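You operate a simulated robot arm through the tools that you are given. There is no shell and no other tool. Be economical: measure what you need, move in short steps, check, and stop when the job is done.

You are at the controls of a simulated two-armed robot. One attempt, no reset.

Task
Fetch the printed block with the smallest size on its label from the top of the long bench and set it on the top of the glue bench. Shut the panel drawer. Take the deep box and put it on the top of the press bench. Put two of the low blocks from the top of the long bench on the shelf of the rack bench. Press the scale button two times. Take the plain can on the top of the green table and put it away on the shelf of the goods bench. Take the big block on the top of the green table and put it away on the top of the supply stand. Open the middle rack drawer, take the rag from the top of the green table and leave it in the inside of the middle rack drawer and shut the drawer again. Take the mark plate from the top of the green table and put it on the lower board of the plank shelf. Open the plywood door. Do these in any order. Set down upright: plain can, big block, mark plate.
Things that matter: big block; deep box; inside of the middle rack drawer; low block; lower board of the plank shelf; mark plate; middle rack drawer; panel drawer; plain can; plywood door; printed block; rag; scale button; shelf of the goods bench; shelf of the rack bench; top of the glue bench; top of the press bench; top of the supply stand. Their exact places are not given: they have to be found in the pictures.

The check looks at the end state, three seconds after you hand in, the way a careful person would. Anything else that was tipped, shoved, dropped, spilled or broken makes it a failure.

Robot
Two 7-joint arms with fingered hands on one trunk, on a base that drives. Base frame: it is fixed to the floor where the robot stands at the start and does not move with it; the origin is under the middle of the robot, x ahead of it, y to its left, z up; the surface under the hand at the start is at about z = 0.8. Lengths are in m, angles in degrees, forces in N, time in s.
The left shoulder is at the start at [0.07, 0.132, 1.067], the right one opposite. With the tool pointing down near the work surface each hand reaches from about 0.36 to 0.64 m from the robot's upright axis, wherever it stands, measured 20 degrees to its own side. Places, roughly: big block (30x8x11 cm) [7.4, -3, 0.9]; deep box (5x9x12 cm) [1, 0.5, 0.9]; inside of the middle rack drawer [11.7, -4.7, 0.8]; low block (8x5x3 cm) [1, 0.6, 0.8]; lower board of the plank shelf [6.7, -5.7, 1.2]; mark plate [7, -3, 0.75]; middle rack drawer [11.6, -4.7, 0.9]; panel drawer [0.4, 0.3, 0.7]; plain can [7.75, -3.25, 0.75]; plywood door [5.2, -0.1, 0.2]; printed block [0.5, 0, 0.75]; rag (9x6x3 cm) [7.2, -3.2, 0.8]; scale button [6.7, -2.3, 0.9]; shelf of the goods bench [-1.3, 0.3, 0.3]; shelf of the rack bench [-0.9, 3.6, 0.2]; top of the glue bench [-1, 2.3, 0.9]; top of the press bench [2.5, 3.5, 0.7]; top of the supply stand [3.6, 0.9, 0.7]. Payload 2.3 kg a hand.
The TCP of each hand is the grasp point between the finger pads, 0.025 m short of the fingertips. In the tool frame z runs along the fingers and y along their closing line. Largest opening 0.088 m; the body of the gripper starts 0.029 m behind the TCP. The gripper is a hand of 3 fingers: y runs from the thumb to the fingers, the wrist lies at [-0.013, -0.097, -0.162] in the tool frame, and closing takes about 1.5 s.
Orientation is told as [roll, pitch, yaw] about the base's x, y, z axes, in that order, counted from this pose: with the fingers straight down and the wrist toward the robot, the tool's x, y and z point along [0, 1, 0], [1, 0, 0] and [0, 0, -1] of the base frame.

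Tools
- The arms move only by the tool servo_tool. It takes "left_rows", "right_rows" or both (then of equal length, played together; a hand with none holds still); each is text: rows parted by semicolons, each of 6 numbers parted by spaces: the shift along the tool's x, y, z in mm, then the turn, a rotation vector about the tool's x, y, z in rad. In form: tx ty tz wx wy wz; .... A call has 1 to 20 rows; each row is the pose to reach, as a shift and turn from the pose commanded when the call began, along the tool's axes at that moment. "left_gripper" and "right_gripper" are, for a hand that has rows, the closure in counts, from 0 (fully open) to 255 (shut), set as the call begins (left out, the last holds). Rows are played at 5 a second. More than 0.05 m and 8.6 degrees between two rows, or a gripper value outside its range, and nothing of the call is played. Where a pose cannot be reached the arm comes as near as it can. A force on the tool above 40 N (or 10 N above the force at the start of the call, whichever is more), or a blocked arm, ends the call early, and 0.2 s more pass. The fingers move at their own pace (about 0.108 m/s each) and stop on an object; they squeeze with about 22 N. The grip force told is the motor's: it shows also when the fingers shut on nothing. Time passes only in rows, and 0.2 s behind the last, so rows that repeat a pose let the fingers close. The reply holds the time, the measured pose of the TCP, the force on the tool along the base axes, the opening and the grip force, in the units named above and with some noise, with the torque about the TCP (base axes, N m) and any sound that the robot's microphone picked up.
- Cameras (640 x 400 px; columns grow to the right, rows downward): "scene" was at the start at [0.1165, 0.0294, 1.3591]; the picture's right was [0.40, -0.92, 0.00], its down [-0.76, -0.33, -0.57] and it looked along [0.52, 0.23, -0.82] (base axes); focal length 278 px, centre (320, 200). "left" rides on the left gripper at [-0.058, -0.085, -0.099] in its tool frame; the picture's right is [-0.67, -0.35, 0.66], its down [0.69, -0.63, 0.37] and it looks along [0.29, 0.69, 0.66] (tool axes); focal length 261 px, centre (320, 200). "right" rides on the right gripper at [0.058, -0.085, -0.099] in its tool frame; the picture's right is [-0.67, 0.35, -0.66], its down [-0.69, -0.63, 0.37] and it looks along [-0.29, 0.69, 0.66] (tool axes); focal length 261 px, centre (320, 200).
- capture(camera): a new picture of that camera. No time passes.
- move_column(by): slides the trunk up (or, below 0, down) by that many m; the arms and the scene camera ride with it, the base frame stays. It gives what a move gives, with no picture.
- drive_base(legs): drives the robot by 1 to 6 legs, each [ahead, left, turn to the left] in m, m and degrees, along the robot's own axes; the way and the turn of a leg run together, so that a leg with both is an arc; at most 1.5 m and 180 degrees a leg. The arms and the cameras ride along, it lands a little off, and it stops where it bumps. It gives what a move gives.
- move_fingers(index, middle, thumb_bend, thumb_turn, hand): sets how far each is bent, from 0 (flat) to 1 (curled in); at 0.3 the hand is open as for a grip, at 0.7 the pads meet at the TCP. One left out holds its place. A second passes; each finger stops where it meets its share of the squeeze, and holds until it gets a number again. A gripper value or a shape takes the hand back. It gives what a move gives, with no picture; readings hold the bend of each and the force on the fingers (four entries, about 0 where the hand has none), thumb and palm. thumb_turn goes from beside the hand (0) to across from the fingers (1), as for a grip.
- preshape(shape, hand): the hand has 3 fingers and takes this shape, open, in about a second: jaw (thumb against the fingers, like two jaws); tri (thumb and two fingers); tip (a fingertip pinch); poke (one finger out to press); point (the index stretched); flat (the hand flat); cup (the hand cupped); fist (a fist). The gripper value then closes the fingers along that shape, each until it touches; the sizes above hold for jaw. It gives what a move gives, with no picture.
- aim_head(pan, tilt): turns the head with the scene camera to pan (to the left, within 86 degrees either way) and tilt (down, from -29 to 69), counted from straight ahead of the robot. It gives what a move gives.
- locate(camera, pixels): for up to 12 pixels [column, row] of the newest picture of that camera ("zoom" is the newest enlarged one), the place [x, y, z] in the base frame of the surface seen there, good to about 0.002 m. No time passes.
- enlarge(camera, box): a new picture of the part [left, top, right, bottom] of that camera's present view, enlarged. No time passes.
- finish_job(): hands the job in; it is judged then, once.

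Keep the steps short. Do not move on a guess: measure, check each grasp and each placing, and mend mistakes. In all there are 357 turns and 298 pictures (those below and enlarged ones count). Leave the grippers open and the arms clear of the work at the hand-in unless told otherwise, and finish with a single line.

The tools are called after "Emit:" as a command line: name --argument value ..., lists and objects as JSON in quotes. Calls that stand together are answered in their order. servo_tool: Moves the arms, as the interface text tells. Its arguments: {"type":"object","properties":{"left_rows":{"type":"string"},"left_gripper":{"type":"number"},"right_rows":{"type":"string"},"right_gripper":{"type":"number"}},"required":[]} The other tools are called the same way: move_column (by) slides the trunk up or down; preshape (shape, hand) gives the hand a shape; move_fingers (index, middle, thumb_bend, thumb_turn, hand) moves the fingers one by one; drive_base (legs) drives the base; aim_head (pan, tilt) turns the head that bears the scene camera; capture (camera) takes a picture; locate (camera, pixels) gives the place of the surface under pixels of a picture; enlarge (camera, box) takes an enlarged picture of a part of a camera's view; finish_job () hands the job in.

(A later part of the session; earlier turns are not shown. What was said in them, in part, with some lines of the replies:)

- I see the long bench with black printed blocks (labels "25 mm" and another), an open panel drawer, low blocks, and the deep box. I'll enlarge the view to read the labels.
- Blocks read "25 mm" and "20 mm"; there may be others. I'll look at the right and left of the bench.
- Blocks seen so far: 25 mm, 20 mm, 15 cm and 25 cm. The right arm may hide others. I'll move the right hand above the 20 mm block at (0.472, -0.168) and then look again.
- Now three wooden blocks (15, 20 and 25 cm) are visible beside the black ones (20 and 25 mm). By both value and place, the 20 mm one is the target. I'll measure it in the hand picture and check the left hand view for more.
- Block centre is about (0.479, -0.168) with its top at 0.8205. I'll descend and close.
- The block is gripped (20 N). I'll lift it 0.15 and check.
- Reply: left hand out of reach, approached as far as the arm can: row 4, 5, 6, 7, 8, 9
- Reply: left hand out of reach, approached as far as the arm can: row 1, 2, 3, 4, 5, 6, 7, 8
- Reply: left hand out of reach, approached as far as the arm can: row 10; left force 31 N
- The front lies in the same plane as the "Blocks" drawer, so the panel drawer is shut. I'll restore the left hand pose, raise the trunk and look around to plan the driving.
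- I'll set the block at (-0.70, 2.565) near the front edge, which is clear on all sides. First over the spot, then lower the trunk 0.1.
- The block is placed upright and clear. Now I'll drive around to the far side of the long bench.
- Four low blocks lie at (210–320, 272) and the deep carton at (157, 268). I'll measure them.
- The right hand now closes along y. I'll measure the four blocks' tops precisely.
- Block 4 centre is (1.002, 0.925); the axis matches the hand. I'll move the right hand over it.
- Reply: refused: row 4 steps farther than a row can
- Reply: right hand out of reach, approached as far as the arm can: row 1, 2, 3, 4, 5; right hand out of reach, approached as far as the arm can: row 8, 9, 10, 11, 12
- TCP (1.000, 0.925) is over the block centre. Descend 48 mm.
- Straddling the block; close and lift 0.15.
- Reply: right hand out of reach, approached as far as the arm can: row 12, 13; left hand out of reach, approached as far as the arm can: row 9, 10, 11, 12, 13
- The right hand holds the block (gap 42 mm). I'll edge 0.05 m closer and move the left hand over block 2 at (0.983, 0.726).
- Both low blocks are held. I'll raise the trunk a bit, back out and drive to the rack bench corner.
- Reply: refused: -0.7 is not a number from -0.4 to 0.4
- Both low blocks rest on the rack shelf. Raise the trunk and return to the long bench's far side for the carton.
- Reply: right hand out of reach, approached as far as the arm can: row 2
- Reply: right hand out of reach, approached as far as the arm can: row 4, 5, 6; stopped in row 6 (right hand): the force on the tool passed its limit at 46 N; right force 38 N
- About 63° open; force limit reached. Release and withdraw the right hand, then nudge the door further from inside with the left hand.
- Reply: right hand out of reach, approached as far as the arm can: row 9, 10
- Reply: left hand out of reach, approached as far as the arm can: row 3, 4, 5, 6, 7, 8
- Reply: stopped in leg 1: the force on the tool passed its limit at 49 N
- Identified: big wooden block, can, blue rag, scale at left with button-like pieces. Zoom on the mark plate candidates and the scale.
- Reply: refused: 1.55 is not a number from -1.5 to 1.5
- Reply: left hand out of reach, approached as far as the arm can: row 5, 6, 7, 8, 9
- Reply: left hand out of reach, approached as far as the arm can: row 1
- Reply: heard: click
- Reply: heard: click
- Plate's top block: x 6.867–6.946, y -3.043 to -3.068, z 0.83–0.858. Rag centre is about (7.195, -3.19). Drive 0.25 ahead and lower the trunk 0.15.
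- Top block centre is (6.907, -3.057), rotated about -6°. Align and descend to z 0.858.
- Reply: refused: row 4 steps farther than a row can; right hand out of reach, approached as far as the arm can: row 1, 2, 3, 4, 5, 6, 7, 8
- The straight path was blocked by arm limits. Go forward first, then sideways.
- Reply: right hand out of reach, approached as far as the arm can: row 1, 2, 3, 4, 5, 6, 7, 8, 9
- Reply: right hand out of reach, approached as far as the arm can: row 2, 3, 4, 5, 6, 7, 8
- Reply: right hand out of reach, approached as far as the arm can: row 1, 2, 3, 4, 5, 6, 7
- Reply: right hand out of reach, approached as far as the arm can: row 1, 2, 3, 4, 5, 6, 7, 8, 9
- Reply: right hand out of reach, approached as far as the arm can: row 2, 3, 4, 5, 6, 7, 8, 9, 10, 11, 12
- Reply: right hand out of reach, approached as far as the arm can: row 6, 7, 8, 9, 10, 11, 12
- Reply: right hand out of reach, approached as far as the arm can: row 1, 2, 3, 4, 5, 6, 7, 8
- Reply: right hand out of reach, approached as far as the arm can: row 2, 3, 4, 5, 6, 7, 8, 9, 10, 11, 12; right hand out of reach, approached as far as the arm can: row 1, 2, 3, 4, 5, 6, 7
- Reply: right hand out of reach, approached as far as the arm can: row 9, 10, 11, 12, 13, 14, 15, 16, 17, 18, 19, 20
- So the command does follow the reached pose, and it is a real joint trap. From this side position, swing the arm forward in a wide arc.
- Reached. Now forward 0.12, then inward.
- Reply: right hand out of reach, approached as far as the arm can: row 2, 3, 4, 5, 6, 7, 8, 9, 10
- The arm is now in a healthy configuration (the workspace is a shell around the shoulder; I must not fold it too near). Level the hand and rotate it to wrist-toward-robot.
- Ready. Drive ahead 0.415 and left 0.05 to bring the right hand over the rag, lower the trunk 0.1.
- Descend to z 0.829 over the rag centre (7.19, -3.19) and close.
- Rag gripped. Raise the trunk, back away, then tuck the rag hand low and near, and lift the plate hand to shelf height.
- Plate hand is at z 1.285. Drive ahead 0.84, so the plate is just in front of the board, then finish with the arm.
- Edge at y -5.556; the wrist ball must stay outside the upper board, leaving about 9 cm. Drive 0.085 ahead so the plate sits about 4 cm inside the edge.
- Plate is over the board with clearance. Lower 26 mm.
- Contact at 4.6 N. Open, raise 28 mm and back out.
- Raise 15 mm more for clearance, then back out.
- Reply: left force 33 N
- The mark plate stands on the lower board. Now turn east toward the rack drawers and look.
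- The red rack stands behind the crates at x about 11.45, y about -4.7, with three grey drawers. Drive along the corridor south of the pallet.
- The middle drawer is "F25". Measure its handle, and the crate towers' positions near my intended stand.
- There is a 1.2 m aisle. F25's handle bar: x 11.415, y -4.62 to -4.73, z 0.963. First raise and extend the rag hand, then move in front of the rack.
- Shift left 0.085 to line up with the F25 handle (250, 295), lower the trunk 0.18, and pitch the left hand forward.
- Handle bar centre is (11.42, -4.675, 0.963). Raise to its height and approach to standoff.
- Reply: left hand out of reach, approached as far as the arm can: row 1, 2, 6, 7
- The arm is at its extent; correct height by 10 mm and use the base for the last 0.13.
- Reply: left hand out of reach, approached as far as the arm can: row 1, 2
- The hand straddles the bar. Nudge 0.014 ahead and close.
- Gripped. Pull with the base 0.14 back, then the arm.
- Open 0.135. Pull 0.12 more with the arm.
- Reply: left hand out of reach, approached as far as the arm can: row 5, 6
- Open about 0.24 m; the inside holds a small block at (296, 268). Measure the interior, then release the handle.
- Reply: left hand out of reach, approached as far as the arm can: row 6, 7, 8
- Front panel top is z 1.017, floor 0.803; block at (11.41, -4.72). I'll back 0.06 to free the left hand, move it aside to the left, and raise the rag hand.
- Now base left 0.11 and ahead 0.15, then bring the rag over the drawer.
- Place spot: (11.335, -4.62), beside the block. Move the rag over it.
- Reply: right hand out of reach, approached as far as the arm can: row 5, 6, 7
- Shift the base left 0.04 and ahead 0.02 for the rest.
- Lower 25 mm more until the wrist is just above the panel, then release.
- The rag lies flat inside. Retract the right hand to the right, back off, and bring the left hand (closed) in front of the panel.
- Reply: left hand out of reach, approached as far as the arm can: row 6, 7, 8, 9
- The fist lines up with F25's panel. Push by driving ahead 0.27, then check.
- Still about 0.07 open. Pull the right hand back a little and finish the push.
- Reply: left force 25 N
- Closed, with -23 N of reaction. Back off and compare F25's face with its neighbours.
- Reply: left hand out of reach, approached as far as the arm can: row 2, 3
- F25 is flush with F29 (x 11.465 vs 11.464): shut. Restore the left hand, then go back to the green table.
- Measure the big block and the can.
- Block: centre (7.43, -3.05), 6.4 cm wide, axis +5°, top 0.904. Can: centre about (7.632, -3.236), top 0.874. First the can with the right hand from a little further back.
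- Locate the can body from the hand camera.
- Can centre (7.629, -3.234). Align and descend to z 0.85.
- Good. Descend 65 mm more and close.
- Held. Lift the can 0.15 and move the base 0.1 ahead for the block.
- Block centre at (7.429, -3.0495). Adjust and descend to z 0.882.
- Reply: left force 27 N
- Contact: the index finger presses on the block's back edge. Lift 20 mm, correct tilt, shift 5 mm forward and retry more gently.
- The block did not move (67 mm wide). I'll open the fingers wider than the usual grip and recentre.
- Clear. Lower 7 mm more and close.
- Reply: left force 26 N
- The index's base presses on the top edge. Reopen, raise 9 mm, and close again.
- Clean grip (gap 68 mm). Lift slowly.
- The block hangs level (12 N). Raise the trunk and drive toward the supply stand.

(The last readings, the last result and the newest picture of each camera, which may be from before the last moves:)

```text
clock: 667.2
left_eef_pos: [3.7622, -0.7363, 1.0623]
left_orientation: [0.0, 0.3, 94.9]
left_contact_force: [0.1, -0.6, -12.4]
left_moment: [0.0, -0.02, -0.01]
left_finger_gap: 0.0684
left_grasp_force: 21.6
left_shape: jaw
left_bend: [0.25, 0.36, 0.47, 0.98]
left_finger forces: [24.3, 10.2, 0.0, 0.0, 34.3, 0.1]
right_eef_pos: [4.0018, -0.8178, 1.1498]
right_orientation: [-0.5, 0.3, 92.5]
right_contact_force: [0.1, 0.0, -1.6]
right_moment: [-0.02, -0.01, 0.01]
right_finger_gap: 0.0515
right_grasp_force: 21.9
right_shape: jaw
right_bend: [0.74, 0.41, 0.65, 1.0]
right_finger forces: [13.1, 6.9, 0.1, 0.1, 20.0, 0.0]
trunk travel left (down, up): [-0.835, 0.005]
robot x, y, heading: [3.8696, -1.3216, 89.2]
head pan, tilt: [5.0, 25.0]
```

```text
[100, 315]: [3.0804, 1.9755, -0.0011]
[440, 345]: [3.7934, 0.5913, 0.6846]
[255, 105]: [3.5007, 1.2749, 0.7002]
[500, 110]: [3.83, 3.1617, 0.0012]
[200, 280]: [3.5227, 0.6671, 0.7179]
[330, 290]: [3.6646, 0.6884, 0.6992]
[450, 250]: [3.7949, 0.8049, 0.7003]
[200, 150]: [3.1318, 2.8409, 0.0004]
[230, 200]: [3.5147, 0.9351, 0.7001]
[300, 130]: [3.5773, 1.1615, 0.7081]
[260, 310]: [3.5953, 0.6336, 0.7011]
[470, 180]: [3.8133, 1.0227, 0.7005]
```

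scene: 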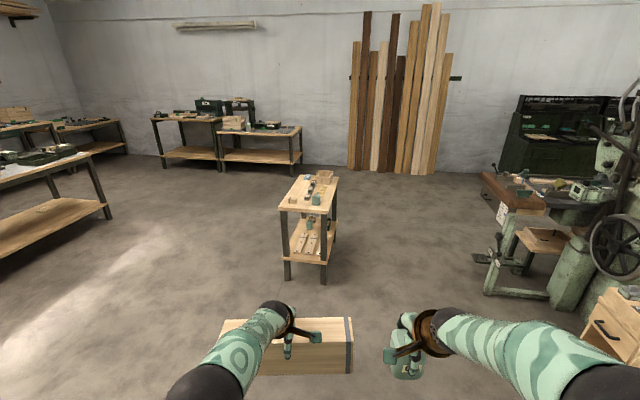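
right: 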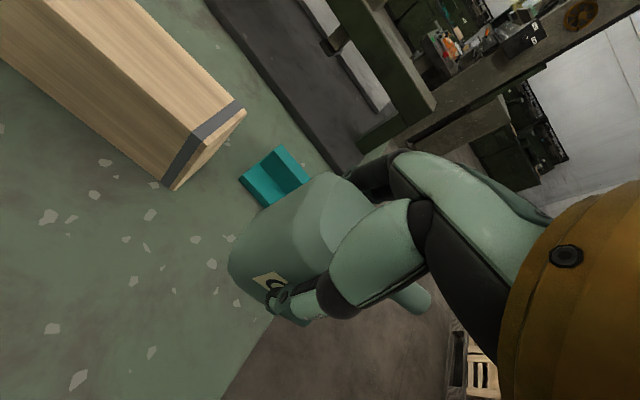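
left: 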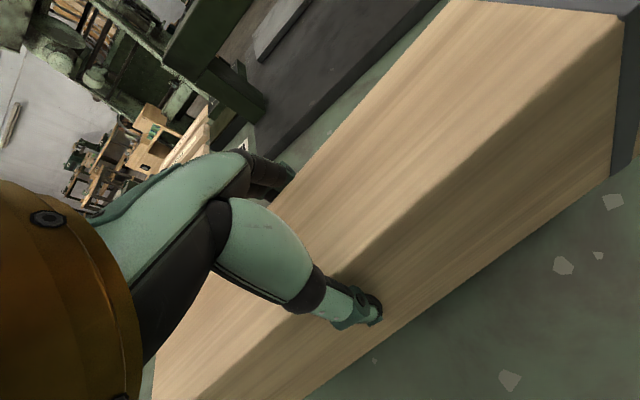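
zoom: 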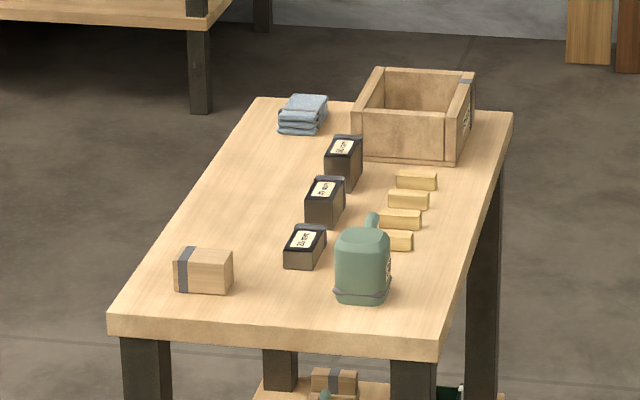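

Free strip: the west side of the stand top, between the small wood block and the rag, left of the dark boxes. I'll go round to the west side and face it.

Emit:
drive_base --legs '[[0, 1.5, 0], [1.5, 0, 0], [0.7, 0, 0], [0, 0, -95.4]]'

Emit:
aim_head --pan 5 --tilt 35

Emit:
capture --camera "scene"

```text
clock: 689.3
left_eef_pos: [3.0604, 0.9831, 1.0627]
left_orientation: [0.0, 0.5, -2.9]
left_contact_force: [-0.1, -0.5, -11.2]
left_moment: [-0.02, 0.02, 0.02]
left_finger_gap: 0.0678
left_grasp_force: 22.1
left_shape: jaw
left_bend: [0.26, 0.36, 0.47, 0.98]
left_finger forces: [22.4, 9.4, 0.0, 0.1, 31.3, 0.0]
right_eef_pos: [2.9474, 0.7565, 1.1513]
right_orientation: [-0.5, 0.3, -5.3]
right_contact_force: [-0.4, 1.2, -1.4]
right_moment: [-0.01, 0.01, -0.01]
right_finger_gap: 0.0512
right_grasp_force: 21.6
right_shape: jaw
right_bend: [0.74, 0.41, 0.65, 1.0]
right_finger forces: [13.0, 6.8, 0.0, 0.0, 19.7, 0.0]
trunk travel left (down, up): [-0.835, 0.005]
robot x, y, heading: [2.4666, 0.9562, -8.5]
head pan, tilt: [5.0, 25.0]
```

```text
clock: 690.0
left_eef_pos: [3.0598, 0.9829, 1.063]
left_orientation: [0.0, 0.5, -2.9]
left_contact_force: [0.3, -0.5, -12.0]
left_moment: [-0.02, 0.0, 0.0]
left_finger_gap: 0.0678
left_grasp_force: 22.0
left_shape: jaw
left_bend: [0.26, 0.36, 0.47, 0.98]
left_finger forces: [23.1, 9.7, 0.0, 0.0, 32.5, 0.0]
right_eef_pos: [2.9467, 0.7556, 1.1493]
right_orientation: [-0.5, 0.3, -5.3]
right_contact_force: [0.1, -0.2, -0.8]
right_moment: [0.0, 0.01, -0.02]
right_finger_gap: 0.051
right_grasp_force: 22.0
right_shape: jaw
right_bend: [0.74, 0.41, 0.65, 1.0]
right_finger forces: [12.8, 6.8, 0.0, 0.1, 19.6, 0.0]
trunk travel left (down, up): [-0.835, 0.005]
robot x, y, heading: [2.4632, 0.9501, -8.3]
head pan, tilt: [5.0, 35.0]
```

```text
110 pictures are left
```

scene: 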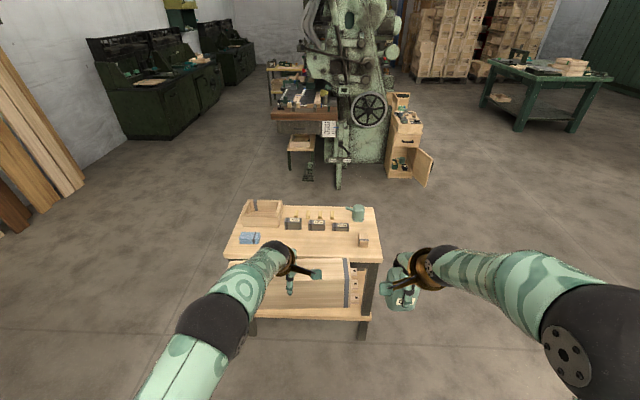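

Emit:
enlarge --camera "scene" --box '[220, 190, 400, 275]'

Emit:
locate --camera "zoom" --pixels '[[30, 255], [565, 255], [75, 210], [130, 200], [260, 160], [240, 165], [345, 165], [450, 165], [495, 190], [510, 240], [300, 240], [300, 200]]'

```text
3.56 times, centred on (310, 232) of scene
```

zoom: 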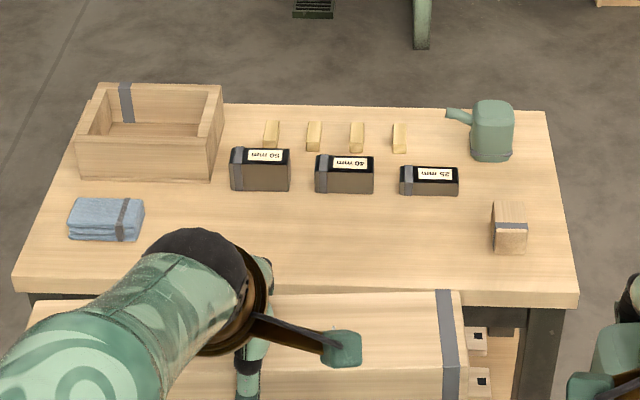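

```text
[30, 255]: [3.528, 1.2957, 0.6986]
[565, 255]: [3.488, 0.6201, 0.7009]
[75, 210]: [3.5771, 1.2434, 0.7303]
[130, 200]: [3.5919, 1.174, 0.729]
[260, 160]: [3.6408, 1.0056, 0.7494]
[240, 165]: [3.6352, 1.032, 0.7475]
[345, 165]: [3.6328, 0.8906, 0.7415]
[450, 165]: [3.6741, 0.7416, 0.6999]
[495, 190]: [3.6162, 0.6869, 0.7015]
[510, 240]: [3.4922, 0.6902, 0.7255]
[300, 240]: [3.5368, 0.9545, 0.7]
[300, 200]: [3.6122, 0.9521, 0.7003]
```

Free rectangle: y 0.73–1.15, x 3.47–3.62. Target block centre (3.53, 0.94). Drive in and lower.

Emit:
drive_base --legs '[[0.47, 0.025, 0]]'

Emit:
move_column --by -0.2

Emit:
capture --camera "scene"

Emit:
capture --camera "left"

```text
clock: 692.8
left_eef_pos: [3.5319, 0.9379, 1.0645]
left_orientation: [0.0, 0.3, -2.8]
left_contact_force: [-0.5, 0.2, -12.0]
left_moment: [-0.04, 0.01, 0.01]
left_finger_gap: 0.0681
left_grasp_force: 22.2
left_shape: jaw
left_bend: [0.26, 0.36, 0.47, 0.98]
left_finger forces: [23.0, 9.7, 0.0, 0.0, 32.5, 0.0]
right_eef_pos: [3.4183, 0.7109, 1.1509]
right_orientation: [-0.6, 0.1, -5.3]
right_contact_force: [-0.6, 0.2, -1.7]
right_moment: [0.0, -0.04, 0.02]
right_finger_gap: 0.051
right_grasp_force: 21.7
right_shape: jaw
right_bend: [0.74, 0.41, 0.65, 1.0]
right_finger forces: [13.0, 6.9, 0.1, 0.0, 19.7, 0.1]
trunk travel left (down, up): [-0.835, 0.005]
robot x, y, heading: [2.9373, 0.9065, -8.5]
head pan, tilt: [5.0, 35.0]
```

```text
clock: 695.0
left_eef_pos: [3.532, 0.9395, 0.8634]
left_orientation: [0.1, 0.4, -2.8]
left_contact_force: [-0.6, -0.7, -11.7]
left_moment: [-0.02, 0.02, 0.01]
left_finger_gap: 0.0678
left_grasp_force: 21.7
left_shape: jaw
left_bend: [0.26, 0.36, 0.47, 0.98]
left_finger forces: [22.9, 9.7, 0.0, 0.1, 32.5, 0.0]
right_eef_pos: [3.4199, 0.7108, 0.95]
right_orientation: [-0.5, 0.2, -5.3]
right_contact_force: [0.0, 0.3, -1.3]
right_moment: [-0.01, 0.01, 0.02]
right_finger_gap: 0.0512
right_grasp_force: 22.2
right_shape: jaw
right_bend: [0.74, 0.41, 0.65, 1.0]
right_finger forces: [12.9, 6.8, 0.0, 0.0, 19.7, 0.1]
trunk travel left (down, up): [-0.635, 0.205]
robot x, y, heading: [2.9401, 0.9089, -8.7]
head pan, tilt: [5.0, 35.0]
```

```text
108 pictures are left
```

scene: 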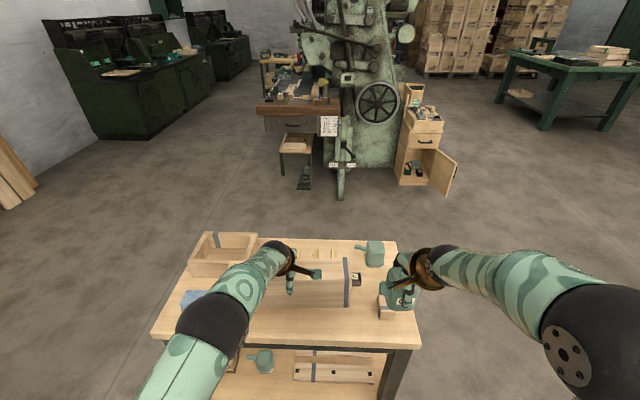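

```text
107 pictures are left
```

left: 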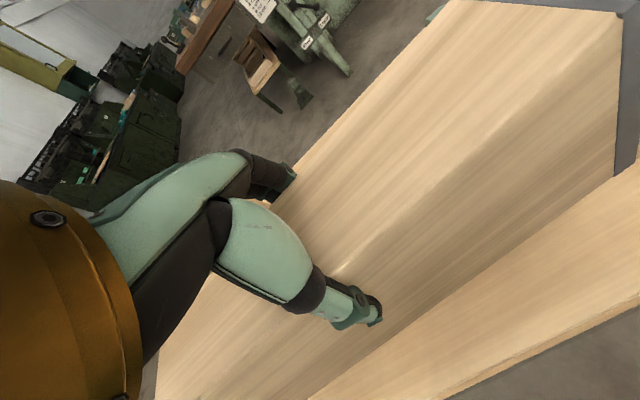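

Lower the last 7 cm with the trunk, ending with a small arm move.

Emit:
move_column --by -0.066

Emit:
servo_tool --left_rows "0 0 2 0 0 0; 0 0 4 0 0 0; 0 0 4 0 0 0"

Emit:
capture --camera "left"

```text
clock: 696.0
left_eef_pos: [3.5322, 0.9384, 0.7963]
left_orientation: [0.0, 0.5, -2.8]
left_contact_force: [-0.1, -0.1, -12.9]
left_moment: [-0.05, 0.02, 0.03]
left_finger_gap: 0.0678
left_grasp_force: 22.2
left_shape: jaw
left_bend: [0.26, 0.36, 0.47, 0.98]
left_finger forces: [23.0, 9.6, 0.0, 0.0, 32.4, 0.0]
right_eef_pos: [3.4186, 0.7112, 0.8843]
right_orientation: [-0.5, 0.2, -5.3]
right_contact_force: [0.2, -0.1, -1.2]
right_moment: [0.02, 0.01, -0.03]
right_finger_gap: 0.0515
right_grasp_force: 22.0
right_shape: jaw
right_bend: [0.74, 0.41, 0.65, 1.0]
right_finger forces: [12.9, 6.7, 0.0, 0.0, 19.7, 0.2]
trunk travel left (down, up): [-0.569, 0.271]
robot x, y, heading: [2.939, 0.9105, -8.4]
head pan, tilt: [5.0, 35.0]
```

```text
clock: 696.8
left_eef_pos: [3.5306, 0.9369, 0.7921]
left_orientation: [0.0, 0.5, -2.9]
left_contact_force: [-0.1, -0.6, -9.6]
left_moment: [0.08, -0.11, -0.03]
left_finger_gap: 0.0678
left_grasp_force: 22.1
left_shape: jaw
left_bend: [0.26, 0.36, 0.47, 0.98]
left_finger forces: [23.1, 10.1, 0.0, 0.1, 32.5, 0.0]
right_eef_pos: [3.4183, 0.7108, 0.884]
right_orientation: [-0.5, 0.0, -5.4]
right_contact_force: [0.0, -0.1, -0.7]
right_moment: [0.01, 0.03, 0.01]
right_finger_gap: 0.0515
right_grasp_force: 21.8
right_shape: jaw
right_bend: [0.74, 0.41, 0.65, 1.0]
right_finger forces: [12.9, 6.8, 0.0, 0.0, 19.6, 0.0]
trunk travel left (down, up): [-0.569, 0.271]
robot x, y, heading: [2.9364, 0.9073, -8.7]
head pan, tilt: [5.0, 35.0]
```

```text
106 pictures are left
```

left: 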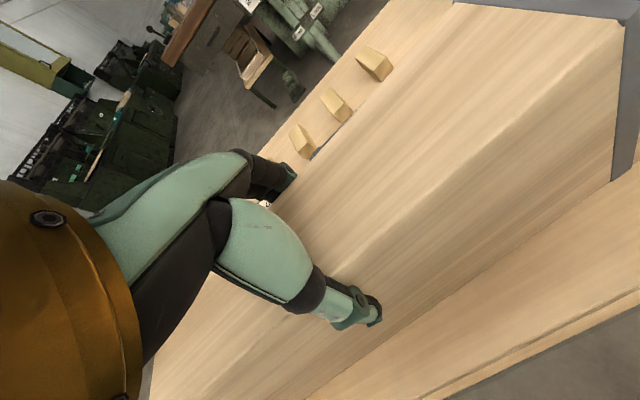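

Contact begins. Lower 2 mm more, open the fingers wide, and lift.

Emit:
servo_tool --left_rows "0 0 2 0 0 0; 0 0 3 0 0 0; 0 0 3 0 0 0"

Emit:
move_fingers --hand "left" --index 0.12 --middle 0.12 --thumb_bend 0.12 --thumb_turn 1.0

Emit:
servo_tool --left_rows "0 0 -15 0 0 0; 0 0 -40 0 0 0; 0 0 -80 0 0 0; 0 0 -120 0 0 0; 0 0 -120 0 0 0"

Emit:
capture --camera "left"

```text
clock: 697.6
left_eef_pos: [3.5289, 0.9388, 0.7906]
left_orientation: [0.1, 0.1, -2.8]
left_contact_force: [0.1, 0.5, 1.4]
left_moment: [-0.01, -0.56, 0.0]
left_finger_gap: 0.0678
left_grasp_force: 22.0
left_shape: jaw
left_bend: [0.25, 0.36, 0.47, 0.98]
left_finger forces: [24.2, 10.6, 0.0, 0.0, 33.5, 0.0]
right_eef_pos: [3.4165, 0.7107, 0.8866]
right_orientation: [-0.5, 0.0, -5.3]
right_contact_force: [0.1, -1.0, -0.9]
right_moment: [-0.01, 0.02, -0.02]
right_finger_gap: 0.0515
right_grasp_force: 22.3
right_shape: jaw
right_bend: [0.74, 0.41, 0.65, 1.0]
right_finger forces: [12.9, 6.8, 0.0, 0.0, 19.7, 0.0]
trunk travel left (down, up): [-0.569, 0.271]
robot x, y, heading: [2.9364, 0.9062, -8.6]
head pan, tilt: [5.0, 35.0]
```

```text
clock: 698.6
left_eef_pos: [3.5282, 0.9385, 0.7909]
left_orientation: [0.1, 0.3, -2.7]
left_contact_force: [-0.2, 0.2, -0.1]
left_moment: [-0.01, -0.03, 0.01]
left_finger_gap: 0.1173
left_grasp_force: 0.0
left_shape: fingers
left_bend: [0.12, 0.12, 0.12, 0.96]
left_finger forces: [0.0, 0.0, 0.0, 0.1, 0.0, 0.0]
right_eef_pos: [3.4163, 0.7102, 0.8857]
right_orientation: [-0.3, 0.0, -5.3]
right_contact_force: [0.3, -0.3, -2.0]
right_moment: [-0.02, 0.03, 0.04]
right_finger_gap: 0.0511
right_grasp_force: 22.5
right_shape: jaw
right_bend: [0.74, 0.41, 0.65, 1.0]
right_finger forces: [12.9, 6.8, 0.0, 0.0, 19.6, 0.1]
trunk travel left (down, up): [-0.569, 0.271]
robot x, y, heading: [2.9373, 0.9071, -8.3]
head pan, tilt: [5.0, 35.0]
```

```text
clock: 699.8
left_eef_pos: [3.5327, 0.9386, 0.9103]
left_orientation: [0.1, 0.3, -2.9]
left_contact_force: [-0.5, 0.5, -0.8]
left_moment: [-0.03, 0.04, -0.06]
left_finger_gap: 0.1175
left_grasp_force: 0.1
left_shape: fingers
left_bend: [0.12, 0.12, 0.12, 0.96]
left_finger forces: [0.0, 0.0, 0.0, 0.0, 0.0, 0.0]
right_eef_pos: [3.4163, 0.7111, 0.8845]
right_orientation: [-0.4, -0.1, -5.3]
right_contact_force: [-0.4, 0.0, -1.0]
right_moment: [0.03, 0.0, 0.03]
right_finger_gap: 0.0513
right_grasp_force: 21.6
right_shape: jaw
right_bend: [0.74, 0.41, 0.65, 1.0]
right_finger forces: [12.9, 6.7, 0.1, 0.0, 19.8, 0.0]
trunk travel left (down, up): [-0.569, 0.271]
robot x, y, heading: [2.9369, 0.9064, -8.6]
head pan, tilt: [5.0, 35.0]
```

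```text
105 pictures are left
```

left: 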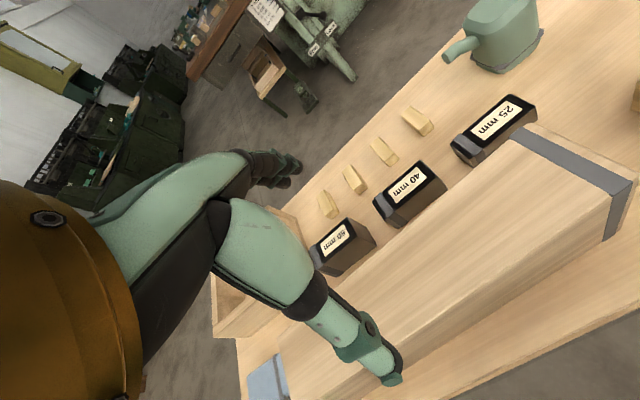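

The big block is set on the supply stand, same side up. Now the can: raise the trunk, back off and drive round the long bench to the goods bench.

Emit:
servo_tool --left_rows "0 0 0 0 0 0; 0 0 0 0 0 0; 0 0 0 0 0 0" --left_gripper 0

Emit:
move_column --by 0.27

Emit:
drive_base --legs '[[-0.55, 0, 0], [0, 0, -171.5], [0, -1.4, 0], [1.5, 0, 0], [1.0, 0, 0]]'

Emit:
capture --camera "scene"

```text
clock: 700.6
left_eef_pos: [3.5331, 0.9389, 0.9105]
left_orientation: [0.0, 0.3, -2.8]
left_contact_force: [-0.2, 0.4, 0.4]
left_moment: [0.0, 0.02, -0.01]
left_finger_gap: 0.0882
left_grasp_force: 0.0
left_shape: jaw
left_bend: [0.3, 0.3, 0.3, 0.97]
left_finger forces: [0.0, 0.0, 0.0, 0.0, 0.1, 0.1]
right_eef_pos: [3.4164, 0.7112, 0.8861]
right_orientation: [-0.3, -0.1, -5.3]
right_contact_force: [1.4, 0.6, -0.6]
right_moment: [-0.02, -0.03, 0.05]
right_finger_gap: 0.0514
right_grasp_force: 22.0
right_shape: jaw
right_bend: [0.74, 0.41, 0.65, 1.0]
right_finger forces: [12.9, 6.7, 0.1, 0.0, 19.6, 0.1]
trunk travel left (down, up): [-0.569, 0.271]
robot x, y, heading: [2.9331, 0.9064, -8.6]
head pan, tilt: [5.0, 35.0]
```

```text
clock: 703.4
left_eef_pos: [3.5328, 0.939, 1.1809]
left_orientation: [0.0, 0.3, -2.8]
left_contact_force: [0.5, -0.9, -0.2]
left_moment: [0.03, -0.02, -0.02]
left_finger_gap: 0.0877
left_grasp_force: 0.1
left_shape: jaw
left_bend: [0.3, 0.3, 0.3, 0.97]
left_finger forces: [0.0, 0.1, 0.0, 0.0, 0.0, 0.0]
right_eef_pos: [3.4177, 0.7108, 1.1551]
right_orientation: [-0.4, 0.0, -5.3]
right_contact_force: [0.9, -0.4, -1.8]
right_moment: [0.05, 0.0, -0.03]
right_finger_gap: 0.0514
right_grasp_force: 22.0
right_shape: jaw
right_bend: [0.74, 0.41, 0.65, 1.0]
right_finger forces: [12.9, 6.9, 0.0, 0.1, 19.7, 0.0]
trunk travel left (down, up): [-0.839, 0.001]
robot x, y, heading: [2.9369, 0.9087, -8.6]
head pan, tilt: [5.0, 35.0]
```

```text
clock: 732.0
left_eef_pos: [-0.6478, 2.3714, 1.1807]
left_orientation: [0.0, 0.2, -175.8]
left_contact_force: [0.2, 0.8, 0.0]
left_moment: [0.01, 0.05, 0.0]
left_finger_gap: 0.0879
left_grasp_force: 0.0
left_shape: jaw
left_bend: [0.3, 0.3, 0.3, 0.97]
left_finger forces: [0.1, 0.0, 0.1, 0.0, 0.1, 0.0]
right_eef_pos: [-0.5598, 2.6123, 1.1555]
right_orientation: [-0.3, -0.1, -178.2]
right_contact_force: [0.1, -0.1, -0.9]
right_moment: [0.02, 0.01, -0.05]
right_finger_gap: 0.0508
right_grasp_force: 22.3
right_shape: jaw
right_bend: [0.74, 0.41, 0.66, 1.0]
right_finger forces: [12.7, 6.7, 0.0, 0.0, 19.2, 0.0]
trunk travel left (down, up): [-0.839, 0.001]
robot x, y, heading: [-0.0621, 2.4751, 178.6]
head pan, tilt: [5.0, 35.0]
```

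```text
104 pictures are left
```

scene: 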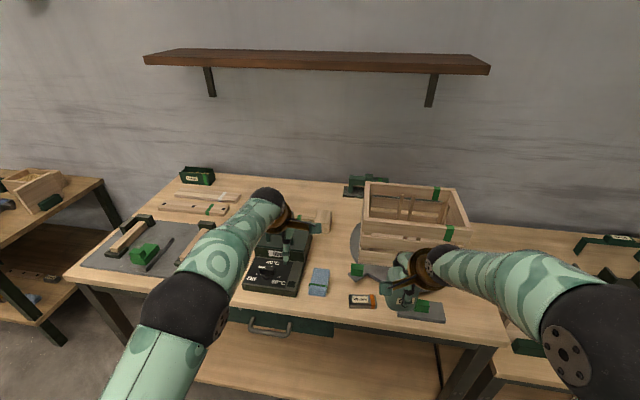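

The printed block is still in place. Turn down the aisle and go to the goods bench.

Emit:
drive_base --legs '[[0, 0, 91.4], [1.0, -0.13, 0], [0.7, 0, 0]]'

Emit:
aim_head --pan -65 --tilt 40

Emit:
capture --camera "scene"

```text
clock: 744.5
left_eef_pos: [0.0045, 0.2202, 1.1811]
left_orientation: [0.0, 0.2, -82.1]
left_contact_force: [0.8, 0.3, 0.0]
left_moment: [-0.01, 0.03, 0.01]
left_finger_gap: 0.0879
left_grasp_force: 0.1
left_shape: jaw
left_bend: [0.3, 0.3, 0.3, 0.97]
left_finger forces: [0.1, 0.0, 0.1, 0.0, 0.0, 0.0]
right_eef_pos: [-0.2445, 0.2935, 1.1561]
right_orientation: [-0.4, 0.0, -84.6]
right_contact_force: [-0.7, 1.1, -1.3]
right_moment: [-0.04, -0.01, 0.0]
right_finger_gap: 0.0503
right_grasp_force: 22.1
right_shape: jaw
right_bend: [0.74, 0.41, 0.66, 1.0]
right_finger forces: [12.6, 6.5, 0.0, 0.0, 19.2, 0.0]
trunk travel left (down, up): [-0.839, 0.001]
robot x, y, heading: [-0.1365, 0.7951, -88.0]
head pan, tilt: [5.0, 35.0]
```

```text
clock: 745.9
left_eef_pos: [0.0039, 0.2197, 1.1807]
left_orientation: [0.0, 0.4, -82.2]
left_contact_force: [0.3, 0.5, 0.0]
left_moment: [0.0, 0.02, -0.01]
left_finger_gap: 0.088
left_grasp_force: 0.0
left_shape: jaw
left_bend: [0.3, 0.3, 0.3, 0.97]
left_finger forces: [0.0, 0.0, 0.0, 0.0, 0.1, 0.0]
right_eef_pos: [-0.2424, 0.2906, 1.1559]
right_orientation: [-0.4, 0.0, -84.8]
right_contact_force: [0.1, 0.6, -0.7]
right_moment: [-0.01, -0.01, -0.01]
right_finger_gap: 0.0504
right_grasp_force: 22.3
right_shape: jaw
right_bend: [0.74, 0.41, 0.66, 1.0]
right_finger forces: [12.7, 6.6, 0.1, 0.0, 19.2, 0.1]
trunk travel left (down, up): [-0.839, 0.001]
robot x, y, heading: [-0.14, 0.7976, -87.9]
head pan, tilt: [-65.0, 40.0]
```

```text
103 pictures are left
```

scene: 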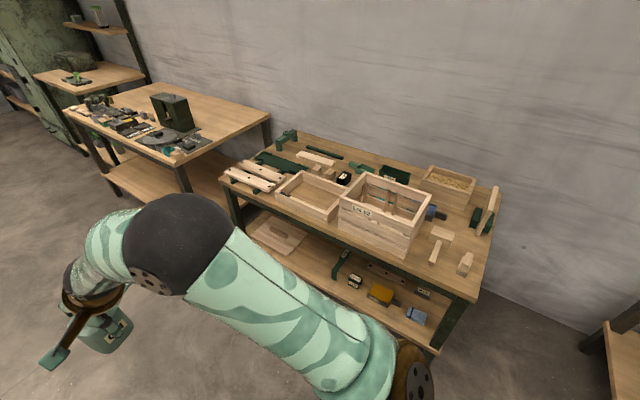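

Emit:
enlarge --camera "scene" --box '[220, 200, 480, 350]'

Emit:
locate --camera "zoom" --pixels '[[225, 155], [245, 130], [260, 165], [200, 115], [285, 160], [330, 200], [380, 185], [440, 180], [75, 75], [520, 380], [545, 230], [470, 265]]'

```text
2.46 times, centred on (350, 275) of scene
```

zoom: 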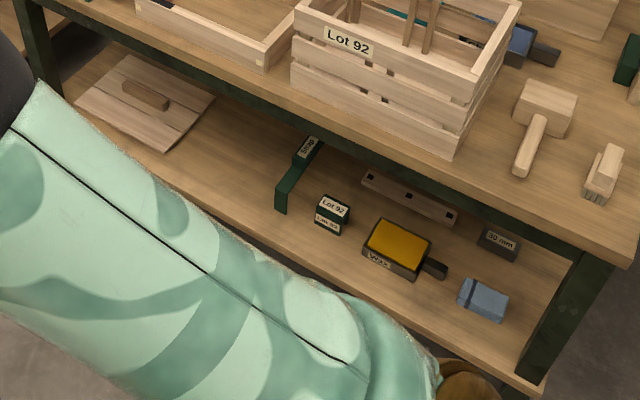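

```text
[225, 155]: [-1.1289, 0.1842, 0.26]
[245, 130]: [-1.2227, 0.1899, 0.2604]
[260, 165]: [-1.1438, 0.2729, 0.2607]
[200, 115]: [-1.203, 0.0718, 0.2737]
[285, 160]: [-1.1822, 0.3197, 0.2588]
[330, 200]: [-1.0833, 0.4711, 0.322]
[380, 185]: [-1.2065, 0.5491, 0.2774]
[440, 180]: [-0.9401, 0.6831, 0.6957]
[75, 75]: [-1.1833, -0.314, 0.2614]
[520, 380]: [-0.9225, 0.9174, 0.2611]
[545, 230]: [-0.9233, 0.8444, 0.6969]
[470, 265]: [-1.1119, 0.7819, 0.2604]
```

Shelf z 0.26; free area around (-1.08, 0.215). Tuck the left hand a bit, move down the aisle and face the bench.

Emit:
servo_tool --left_rows "0 -30 -15 0 0 0; 0 -60 -30 0 0 0; 0 -90 -45 0 0 0; 0 -120 -50 0 0 0; 0 -120 -50 0 0 0"

Emit:
drive_base --legs '[[0.75, 0, 0], [0, 0, -98]]'

Emit:
move_column --by -0.4

Emit:
move_column --by -0.39

Emit:
aim_head --pan 0 --tilt 25

Emit:
capture --camera "scene"

```text
clock: 747.1
left_eef_pos: [-0.0142, 0.3411, 1.2332]
left_orientation: [0.0, 0.2, -82.2]
left_contact_force: [-0.9, 0.0, 0.0]
left_moment: [0.03, -0.02, -0.01]
left_finger_gap: 0.0877
left_grasp_force: 0.1
left_shape: jaw
left_bend: [0.3, 0.3, 0.3, 0.97]
left_finger forces: [0.0, 0.0, 0.0, 0.1, 0.0, 0.1]
right_eef_pos: [-0.2429, 0.292, 1.1564]
right_orientation: [-0.4, 0.0, -84.8]
right_contact_force: [-0.2, -0.1, -0.7]
right_moment: [0.03, 0.01, 0.02]
right_finger_gap: 0.0499
right_grasp_force: 21.7
right_shape: jaw
right_bend: [0.74, 0.41, 0.66, 1.0]
right_finger forces: [12.8, 6.6, 0.1, 0.0, 19.2, 0.1]
trunk travel left (down, up): [-0.839, 0.001]
robot x, y, heading: [-0.1413, 0.8009, -87.8]
head pan, tilt: [-65.0, 40.0]
```

```text
clock: 755.3
left_eef_pos: [-0.5808, -0.0122, 1.2326]
left_orientation: [0.0, 0.4, -179.2]
left_contact_force: [-0.2, 0.2, -0.5]
left_moment: [-0.02, 0.01, 0.01]
left_finger_gap: 0.0883
left_grasp_force: 0.0
left_shape: jaw
left_bend: [0.3, 0.3, 0.3, 0.97]
left_finger forces: [0.0, 0.1, 0.0, 0.1, 0.0, 0.0]
right_eef_pos: [-0.6001, 0.2206, 1.1561]
right_orientation: [-0.5, 0.0, 178.3]
right_contact_force: [-0.3, 0.3, -0.7]
right_moment: [0.0, 0.01, 0.0]
right_finger_gap: 0.0502
right_grasp_force: 22.1
right_shape: jaw
right_bend: [0.74, 0.41, 0.66, 1.0]
right_finger forces: [12.5, 6.5, 0.0, 0.1, 19.0, 0.0]
trunk travel left (down, up): [-0.839, 0.001]
robot x, y, heading: [-0.1111, 0.0528, 175.0]
head pan, tilt: [-65.0, 40.0]
```

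```text
clock: 759.1
left_eef_pos: [-0.5801, -0.0118, 0.8321]
left_orientation: [-0.1, 0.4, -179.2]
left_contact_force: [-0.5, -0.8, 0.3]
left_moment: [0.0, 0.01, 0.03]
left_finger_gap: 0.0879
left_grasp_force: 0.0
left_shape: jaw
left_bend: [0.3, 0.3, 0.3, 0.97]
left_finger forces: [0.1, 0.1, 0.0, 0.0, 0.0, 0.1]
right_eef_pos: [-0.6001, 0.2205, 0.7552]
right_orientation: [-0.3, 0.1, 178.1]
right_contact_force: [-0.1, 0.5, -2.0]
right_moment: [-0.03, 0.02, 0.02]
right_finger_gap: 0.0499
right_grasp_force: 22.0
right_shape: jaw
right_bend: [0.74, 0.41, 0.66, 1.0]
right_finger forces: [12.6, 6.6, 0.0, 0.0, 19.0, 0.0]
trunk travel left (down, up): [-0.439, 0.401]
robot x, y, heading: [-0.1065, 0.0523, 175.1]
head pan, tilt: [-65.0, 40.0]
```

```text
clock: 762.9
left_eef_pos: [-0.5793, -0.0123, 0.4416]
left_orientation: [0.0, 0.4, -179.3]
left_contact_force: [0.0, -1.0, -0.1]
left_moment: [-0.01, -0.01, -0.01]
left_finger_gap: 0.0884
left_grasp_force: 0.0
left_shape: jaw
left_bend: [0.3, 0.3, 0.3, 0.97]
left_finger forces: [0.1, 0.1, 0.0, 0.1, 0.0, 0.0]
right_eef_pos: [-0.5991, 0.2199, 0.3653]
right_orientation: [-0.5, 0.0, 178.2]
right_contact_force: [-1.1, 0.6, -1.2]
right_moment: [0.02, -0.01, 0.01]
right_finger_gap: 0.0498
right_grasp_force: 22.5
right_shape: jaw
right_bend: [0.74, 0.41, 0.66, 1.0]
right_finger forces: [12.6, 6.5, 0.0, 0.0, 19.0, 0.0]
trunk travel left (down, up): [-0.049, 0.791]
robot x, y, heading: [-0.1076, 0.0537, 174.8]
head pan, tilt: [-65.0, 40.0]
```

```text
clock: 764.2
left_eef_pos: [-0.5797, -0.0135, 0.4423]
left_orientation: [-0.1, 0.3, -179.3]
left_contact_force: [-0.6, 0.3, 0.0]
left_moment: [-0.03, -0.04, 0.03]
left_finger_gap: 0.0881
left_grasp_force: 0.1
left_shape: jaw
left_bend: [0.3, 0.3, 0.3, 0.97]
left_finger forces: [0.1, 0.0, 0.1, 0.0, 0.0, 0.0]
right_eef_pos: [-0.5994, 0.2207, 0.3661]
right_orientation: [-0.4, 0.0, 178.2]
right_contact_force: [-0.3, 0.1, -0.9]
right_moment: [0.0, 0.01, 0.0]
right_finger_gap: 0.0498
right_grasp_force: 21.4
right_shape: jaw
right_bend: [0.74, 0.41, 0.66, 1.0]
right_finger forces: [12.6, 6.5, 0.1, 0.1, 19.0, 0.0]
trunk travel left (down, up): [-0.049, 0.791]
robot x, y, heading: [-0.108, 0.0535, 175.2]
head pan, tilt: [0.0, 25.0]
```

```text
101 pictures are left
```

scene: 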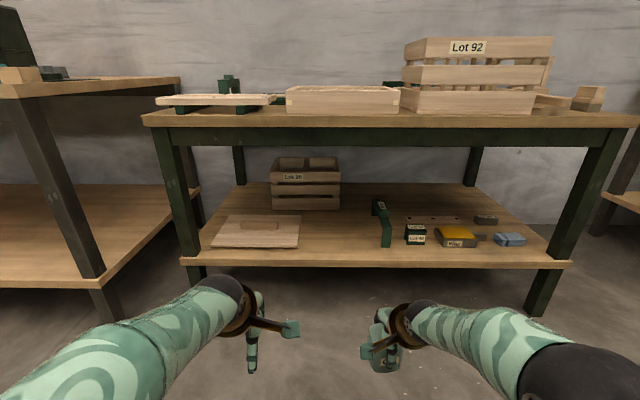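

Emit:
locate --camera "scene" --pixels '[[340, 245], [340, 258], [300, 246], [298, 225], [380, 246], [378, 215], [340, 215], [385, 230], [325, 205], [340, 140]]'

```text
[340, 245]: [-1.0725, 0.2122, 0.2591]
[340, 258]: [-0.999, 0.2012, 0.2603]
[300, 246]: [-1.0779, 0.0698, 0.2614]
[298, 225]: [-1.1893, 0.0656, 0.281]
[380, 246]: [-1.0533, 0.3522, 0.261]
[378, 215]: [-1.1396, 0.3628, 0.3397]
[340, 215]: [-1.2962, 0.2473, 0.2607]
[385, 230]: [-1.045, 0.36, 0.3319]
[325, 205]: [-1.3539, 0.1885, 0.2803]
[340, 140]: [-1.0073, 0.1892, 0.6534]
```

Free slot y 0.08–0.33. Lower the left hand for clearance, shift left 0.055 and drive in.

Emit:
servo_tool --left_rows "0 0 30 0 0 0; 0 0 60 0 0 0; 0 0 60 0 0 0"

Emit:
drive_base --legs '[[0, 0.055, 0], [0.3, 0, 0]]'

Emit:
capture --camera "scene"

Emit:
capture --camera "right"

```text
clock: 765.0
left_eef_pos: [-0.5813, -0.0127, 0.3815]
left_orientation: [0.0, 0.3, -179.3]
left_contact_force: [-0.5, -0.2, -0.5]
left_moment: [0.0, 0.03, 0.0]
left_finger_gap: 0.0879
left_grasp_force: 0.1
left_shape: jaw
left_bend: [0.3, 0.3, 0.3, 0.97]
left_finger forces: [0.0, 0.0, 0.1, 0.0, 0.1, 0.0]
right_eef_pos: [-0.5992, 0.2204, 0.3643]
right_orientation: [-0.3, 0.0, 178.1]
right_contact_force: [0.5, -0.3, -2.0]
right_moment: [-0.01, 0.02, 0.0]
right_finger_gap: 0.05
right_grasp_force: 21.6
right_shape: jaw
right_bend: [0.74, 0.41, 0.66, 1.0]
right_finger forces: [12.6, 6.5, 0.0, 0.0, 19.0, 0.1]
trunk travel left (down, up): [-0.049, 0.791]
robot x, y, heading: [-0.1084, 0.0545, 174.9]
head pan, tilt: [0.0, 25.0]
```

```text
clock: 767.6
left_eef_pos: [-0.8823, -0.0475, 0.3805]
left_orientation: [0.0, 0.3, -178.8]
left_contact_force: [0.4, -0.7, -0.3]
left_moment: [0.0, 0.01, 0.0]
left_finger_gap: 0.088
left_grasp_force: 0.0
left_shape: jaw
left_bend: [0.3, 0.3, 0.3, 0.97]
left_finger forces: [0.1, 0.0, 0.0, 0.1, 0.0, 0.1]
right_eef_pos: [-0.9014, 0.1853, 0.3657]
right_orientation: [-0.5, 0.1, 178.8]
right_contact_force: [0.6, 0.2, -2.3]
right_moment: [0.02, 0.03, -0.02]
right_finger_gap: 0.0501
right_grasp_force: 21.5
right_shape: jaw
right_bend: [0.74, 0.41, 0.66, 1.0]
right_finger forces: [12.6, 6.5, 0.0, 0.1, 19.0, 0.0]
trunk travel left (down, up): [-0.049, 0.791]
robot x, y, heading: [-0.4136, 0.0178, 175.5]
head pan, tilt: [0.0, 25.0]
```

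```text
100 pictures are left
```

scene: 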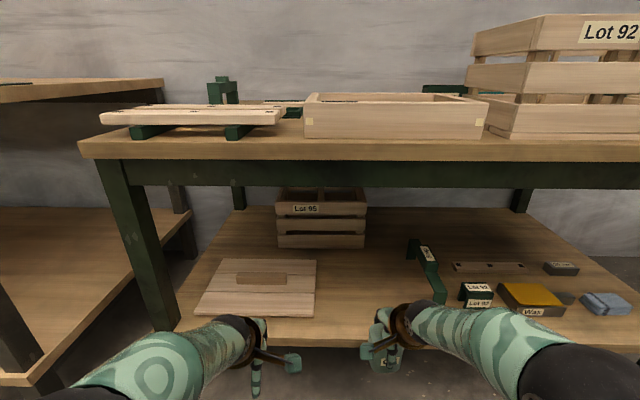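

```text
99 pictures are left
```

right: 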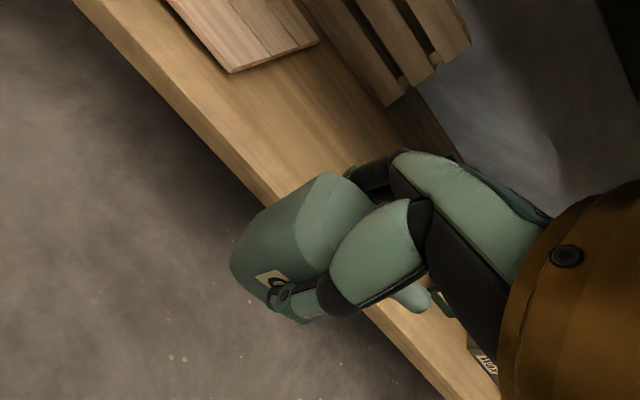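

On track. Drive in the final 0.185.

Emit:
drive_base --legs '[[0.185, 0, 0]]'

Emit:
servo_tool --right_rows "0 0 25 0 0 0; 0 0 45 0 0 0; 0 0 54 0 0 0; 0 0 54 0 0 0"

Emit:
capture --camera "right"

Emit:
capture --camera "scene"

```text
clock: 769.1
left_eef_pos: [-1.0628, -0.0334, 0.3804]
left_orientation: [0.0, 0.3, -178.8]
left_contact_force: [-0.5, -1.2, -0.5]
left_moment: [0.02, -0.01, 0.01]
left_finger_gap: 0.0876
left_grasp_force: 0.0
left_shape: jaw
left_bend: [0.3, 0.3, 0.3, 0.97]
left_finger forces: [0.0, 0.1, 0.1, 0.1, 0.1, 0.0]
right_eef_pos: [-1.0836, 0.1986, 0.3642]
right_orientation: [-0.3, 0.0, 178.9]
right_contact_force: [0.9, -1.1, -2.7]
right_moment: [0.07, 0.02, 0.04]
right_finger_gap: 0.0499
right_grasp_force: 22.0
right_shape: jaw
right_bend: [0.74, 0.41, 0.66, 1.0]
right_finger forces: [12.7, 6.5, 0.0, 0.1, 19.1, 0.1]
trunk travel left (down, up): [-0.049, 0.791]
robot x, y, heading: [-0.591, 0.0358, 175.9]
head pan, tilt: [0.0, 25.0]
```

```text
clock: 770.1
left_eef_pos: [-1.0635, -0.0338, 0.3816]
left_orientation: [-0.1, 0.2, -178.8]
left_contact_force: [0.9, -0.5, -0.1]
left_moment: [0.01, -0.01, -0.02]
left_finger_gap: 0.088
left_grasp_force: 0.1
left_shape: jaw
left_bend: [0.3, 0.3, 0.3, 0.97]
left_finger forces: [0.1, 0.1, 0.0, 0.0, 0.0, 0.1]
right_eef_pos: [-1.0834, 0.1989, 0.3112]
right_orientation: [-0.3, 0.0, 178.7]
right_contact_force: [-0.3, -0.1, -2.1]
right_moment: [0.0, -0.03, -0.01]
right_finger_gap: 0.0499
right_grasp_force: 21.7
right_shape: jaw
right_bend: [0.74, 0.41, 0.66, 1.0]
right_finger forces: [12.6, 6.5, 0.1, 0.0, 19.0, 0.1]
trunk travel left (down, up): [-0.049, 0.791]
robot x, y, heading: [-0.5901, 0.0381, 175.8]
head pan, tilt: [0.0, 25.0]
```

```text
98 pictures are left
```

right: 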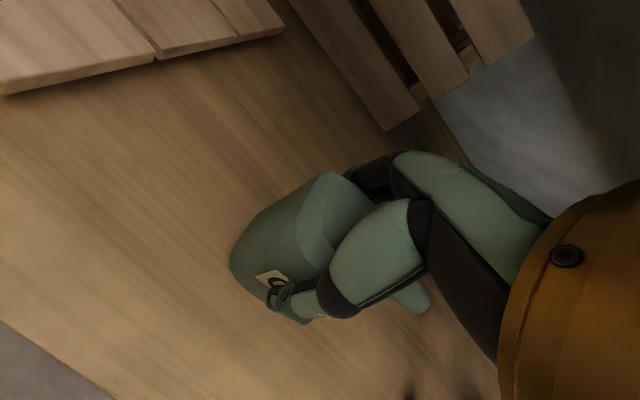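

```text
97 pictures are left
```

scene: 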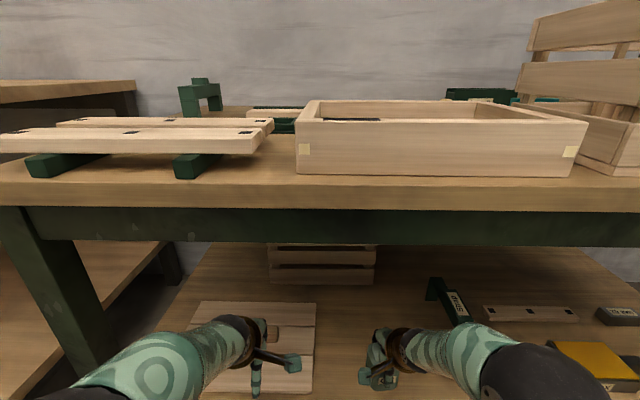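

Lower 2–3 mm to touch, release and raise.

Emit:
servo_tool --right_rows "0 0 2 0 0 0; 0 0 3 0 0 0; 0 0 3 0 0 0"

Emit:
servo_tool --right_rows "0 0 0 0 0 0; 0 0 0 0 0 0; 0 0 0 0 0 0; 0 0 0 0 0 0; 0 0 0 0 0 0; 0 0 0 0 0 0; 0 0 -15 0 0 0; 0 0 -40 0 0 0; 0 0 -75 0 0 0; 0 0 -75 0 0 0" --right_gripper 0

Emit:
capture --camera "right"

```text
clock: 770.9
left_eef_pos: [-1.0624, -0.0345, 0.3824]
left_orientation: [0.0, 0.1, -178.7]
left_contact_force: [0.0, 0.2, -0.1]
left_moment: [-0.01, 0.03, 0.02]
left_finger_gap: 0.0881
left_grasp_force: 0.2
left_shape: jaw
left_bend: [0.3, 0.3, 0.3, 0.97]
left_finger forces: [0.0, 0.0, 0.1, 0.0, 0.0, 0.0]
right_eef_pos: [-1.0847, 0.1998, 0.3098]
right_orientation: [-0.6, -0.2, 178.8]
right_contact_force: [0.0, -0.8, 5.2]
right_moment: [-0.01, 0.03, -0.01]
right_finger_gap: 0.0496
right_grasp_force: 21.8
right_shape: jaw
right_bend: [0.74, 0.41, 0.66, 1.0]
right_finger forces: [13.2, 7.1, 0.1, 0.0, 20.1, 0.1]
trunk travel left (down, up): [-0.049, 0.791]
robot x, y, heading: [-0.5914, 0.0363, 175.6]
head pan, tilt: [0.0, 25.0]
```

```text
clock: 773.1
left_eef_pos: [-1.0609, -0.0339, 0.3809]
left_orientation: [-0.1, 0.2, -178.7]
left_contact_force: [-0.2, 0.0, 0.7]
left_moment: [-0.01, 0.01, 0.0]
left_finger_gap: 0.0878
left_grasp_force: 0.1
left_shape: jaw
left_bend: [0.3, 0.3, 0.3, 0.97]
left_finger forces: [0.1, 0.0, 0.0, 0.0, 0.0, 0.0]
right_eef_pos: [-1.0832, 0.1986, 0.3854]
right_orientation: [-0.5, 0.1, 178.8]
right_contact_force: [0.4, 0.3, 1.4]
right_moment: [0.02, -0.02, 0.01]
right_finger_gap: 0.0875
right_grasp_force: 0.1
right_shape: jaw
right_bend: [0.3, 0.3, 0.3, 0.98]
right_finger forces: [0.0, 0.0, 0.0, 0.0, 0.1, 0.0]
trunk travel left (down, up): [-0.049, 0.791]
robot x, y, heading: [-0.5905, 0.0352, 175.7]
head pan, tilt: [0.0, 25.0]
```

```text
96 pictures are left
```

right: 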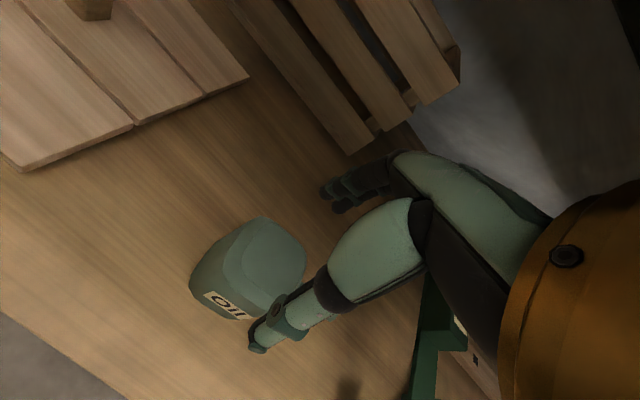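

Can stands upright. Back out, raise the trunk and verify.

Emit:
drive_base --legs '[[-0.42, 0, 0]]'

Emit:
capture --camera "scene"

Emit:
move_column --by 0.4

Emit:
move_column --by 0.3

```text
clock: 775.7
left_eef_pos: [-0.6413, -0.0669, 0.3827]
left_orientation: [-0.1, 0.2, -178.8]
left_contact_force: [-0.2, 0.9, 1.0]
left_moment: [0.01, -0.04, 0.0]
left_finger_gap: 0.0881
left_grasp_force: 0.1
left_shape: jaw
left_bend: [0.3, 0.3, 0.3, 0.97]
left_finger forces: [0.0, 0.0, 0.0, 0.0, 0.0, 0.0]
right_eef_pos: [-0.6607, 0.165, 0.3839]
right_orientation: [-0.4, 0.0, 178.9]
right_contact_force: [0.1, 0.1, -0.3]
right_moment: [0.03, 0.02, 0.0]
right_finger_gap: 0.0874
right_grasp_force: 0.1
right_shape: jaw
right_bend: [0.3, 0.3, 0.3, 0.98]
right_finger forces: [0.1, 0.1, 0.0, 0.0, 0.1, 0.0]
trunk travel left (down, up): [-0.049, 0.791]
robot x, y, heading: [-0.1746, 0.0036, 175.5]
head pan, tilt: [0.0, 25.0]
```

```text
95 pictures are left
```

scene: 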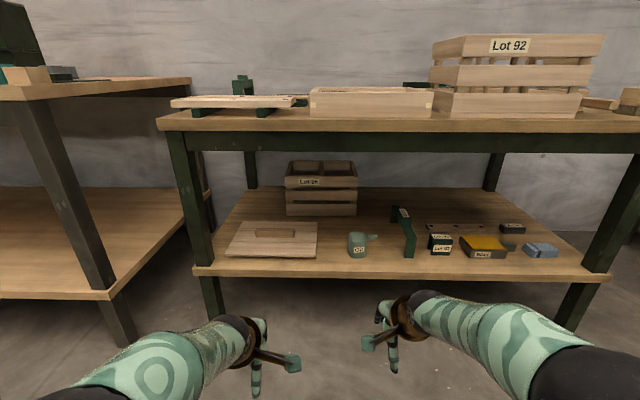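

```text
clock: 779.6
left_eef_pos: [-0.6409, -0.0669, 0.7813]
left_orientation: [0.1, 0.2, -178.7]
left_contact_force: [0.2, -0.1, 0.0]
left_moment: [-0.04, -0.02, 0.0]
left_finger_gap: 0.0882
left_grasp_force: 0.1
left_shape: jaw
left_bend: [0.3, 0.3, 0.3, 0.97]
left_finger forces: [0.0, 0.0, 0.0, 0.0, 0.0, 0.1]
right_eef_pos: [-0.6612, 0.1647, 0.7829]
right_orientation: [-0.4, 0.0, 178.8]
right_contact_force: [-0.1, 0.0, 0.2]
right_moment: [0.01, -0.02, 0.01]
right_finger_gap: 0.0876
right_grasp_force: 0.1
right_shape: jaw
right_bend: [0.3, 0.3, 0.3, 0.98]
right_finger forces: [0.0, 0.0, 0.0, 0.1, 0.0, 0.0]
trunk travel left (down, up): [-0.449, 0.391]
robot x, y, heading: [-0.1704, 0.002, 175.5]
head pan, tilt: [0.0, 25.0]
```

```text
clock: 782.6
left_eef_pos: [-0.6412, -0.0671, 1.0807]
left_orientation: [-0.1, 0.3, -178.7]
left_contact_force: [0.0, 0.7, -0.1]
left_moment: [0.0, -0.01, 0.03]
left_finger_gap: 0.0877
left_grasp_force: 0.1
left_shape: jaw
left_bend: [0.3, 0.3, 0.3, 0.97]
left_finger forces: [0.0, 0.0, 0.0, 0.1, 0.0, 0.0]
right_eef_pos: [-0.6623, 0.166, 1.0839]
right_orientation: [-0.5, -0.1, 178.9]
right_contact_force: [-1.0, 0.6, 0.5]
right_moment: [-0.02, 0.01, -0.02]
right_finger_gap: 0.0878
right_grasp_force: 0.2
right_shape: jaw
right_bend: [0.3, 0.3, 0.3, 0.98]
right_finger forces: [0.0, 0.0, 0.0, 0.0, 0.0, 0.0]
trunk travel left (down, up): [-0.749, 0.091]
robot x, y, heading: [-0.1695, 0.0024, 175.6]
head pan, tilt: [0.0, 25.0]
```

The can stands upright on the goods shelf, all tasks are done, the grippers are open and the arms are clear. I'm handing in.

Emit:
finish_job

```text
The job is handed in.
```

All ten parts of the job are done and handed in, with both grippers open and the arms clear of the work.
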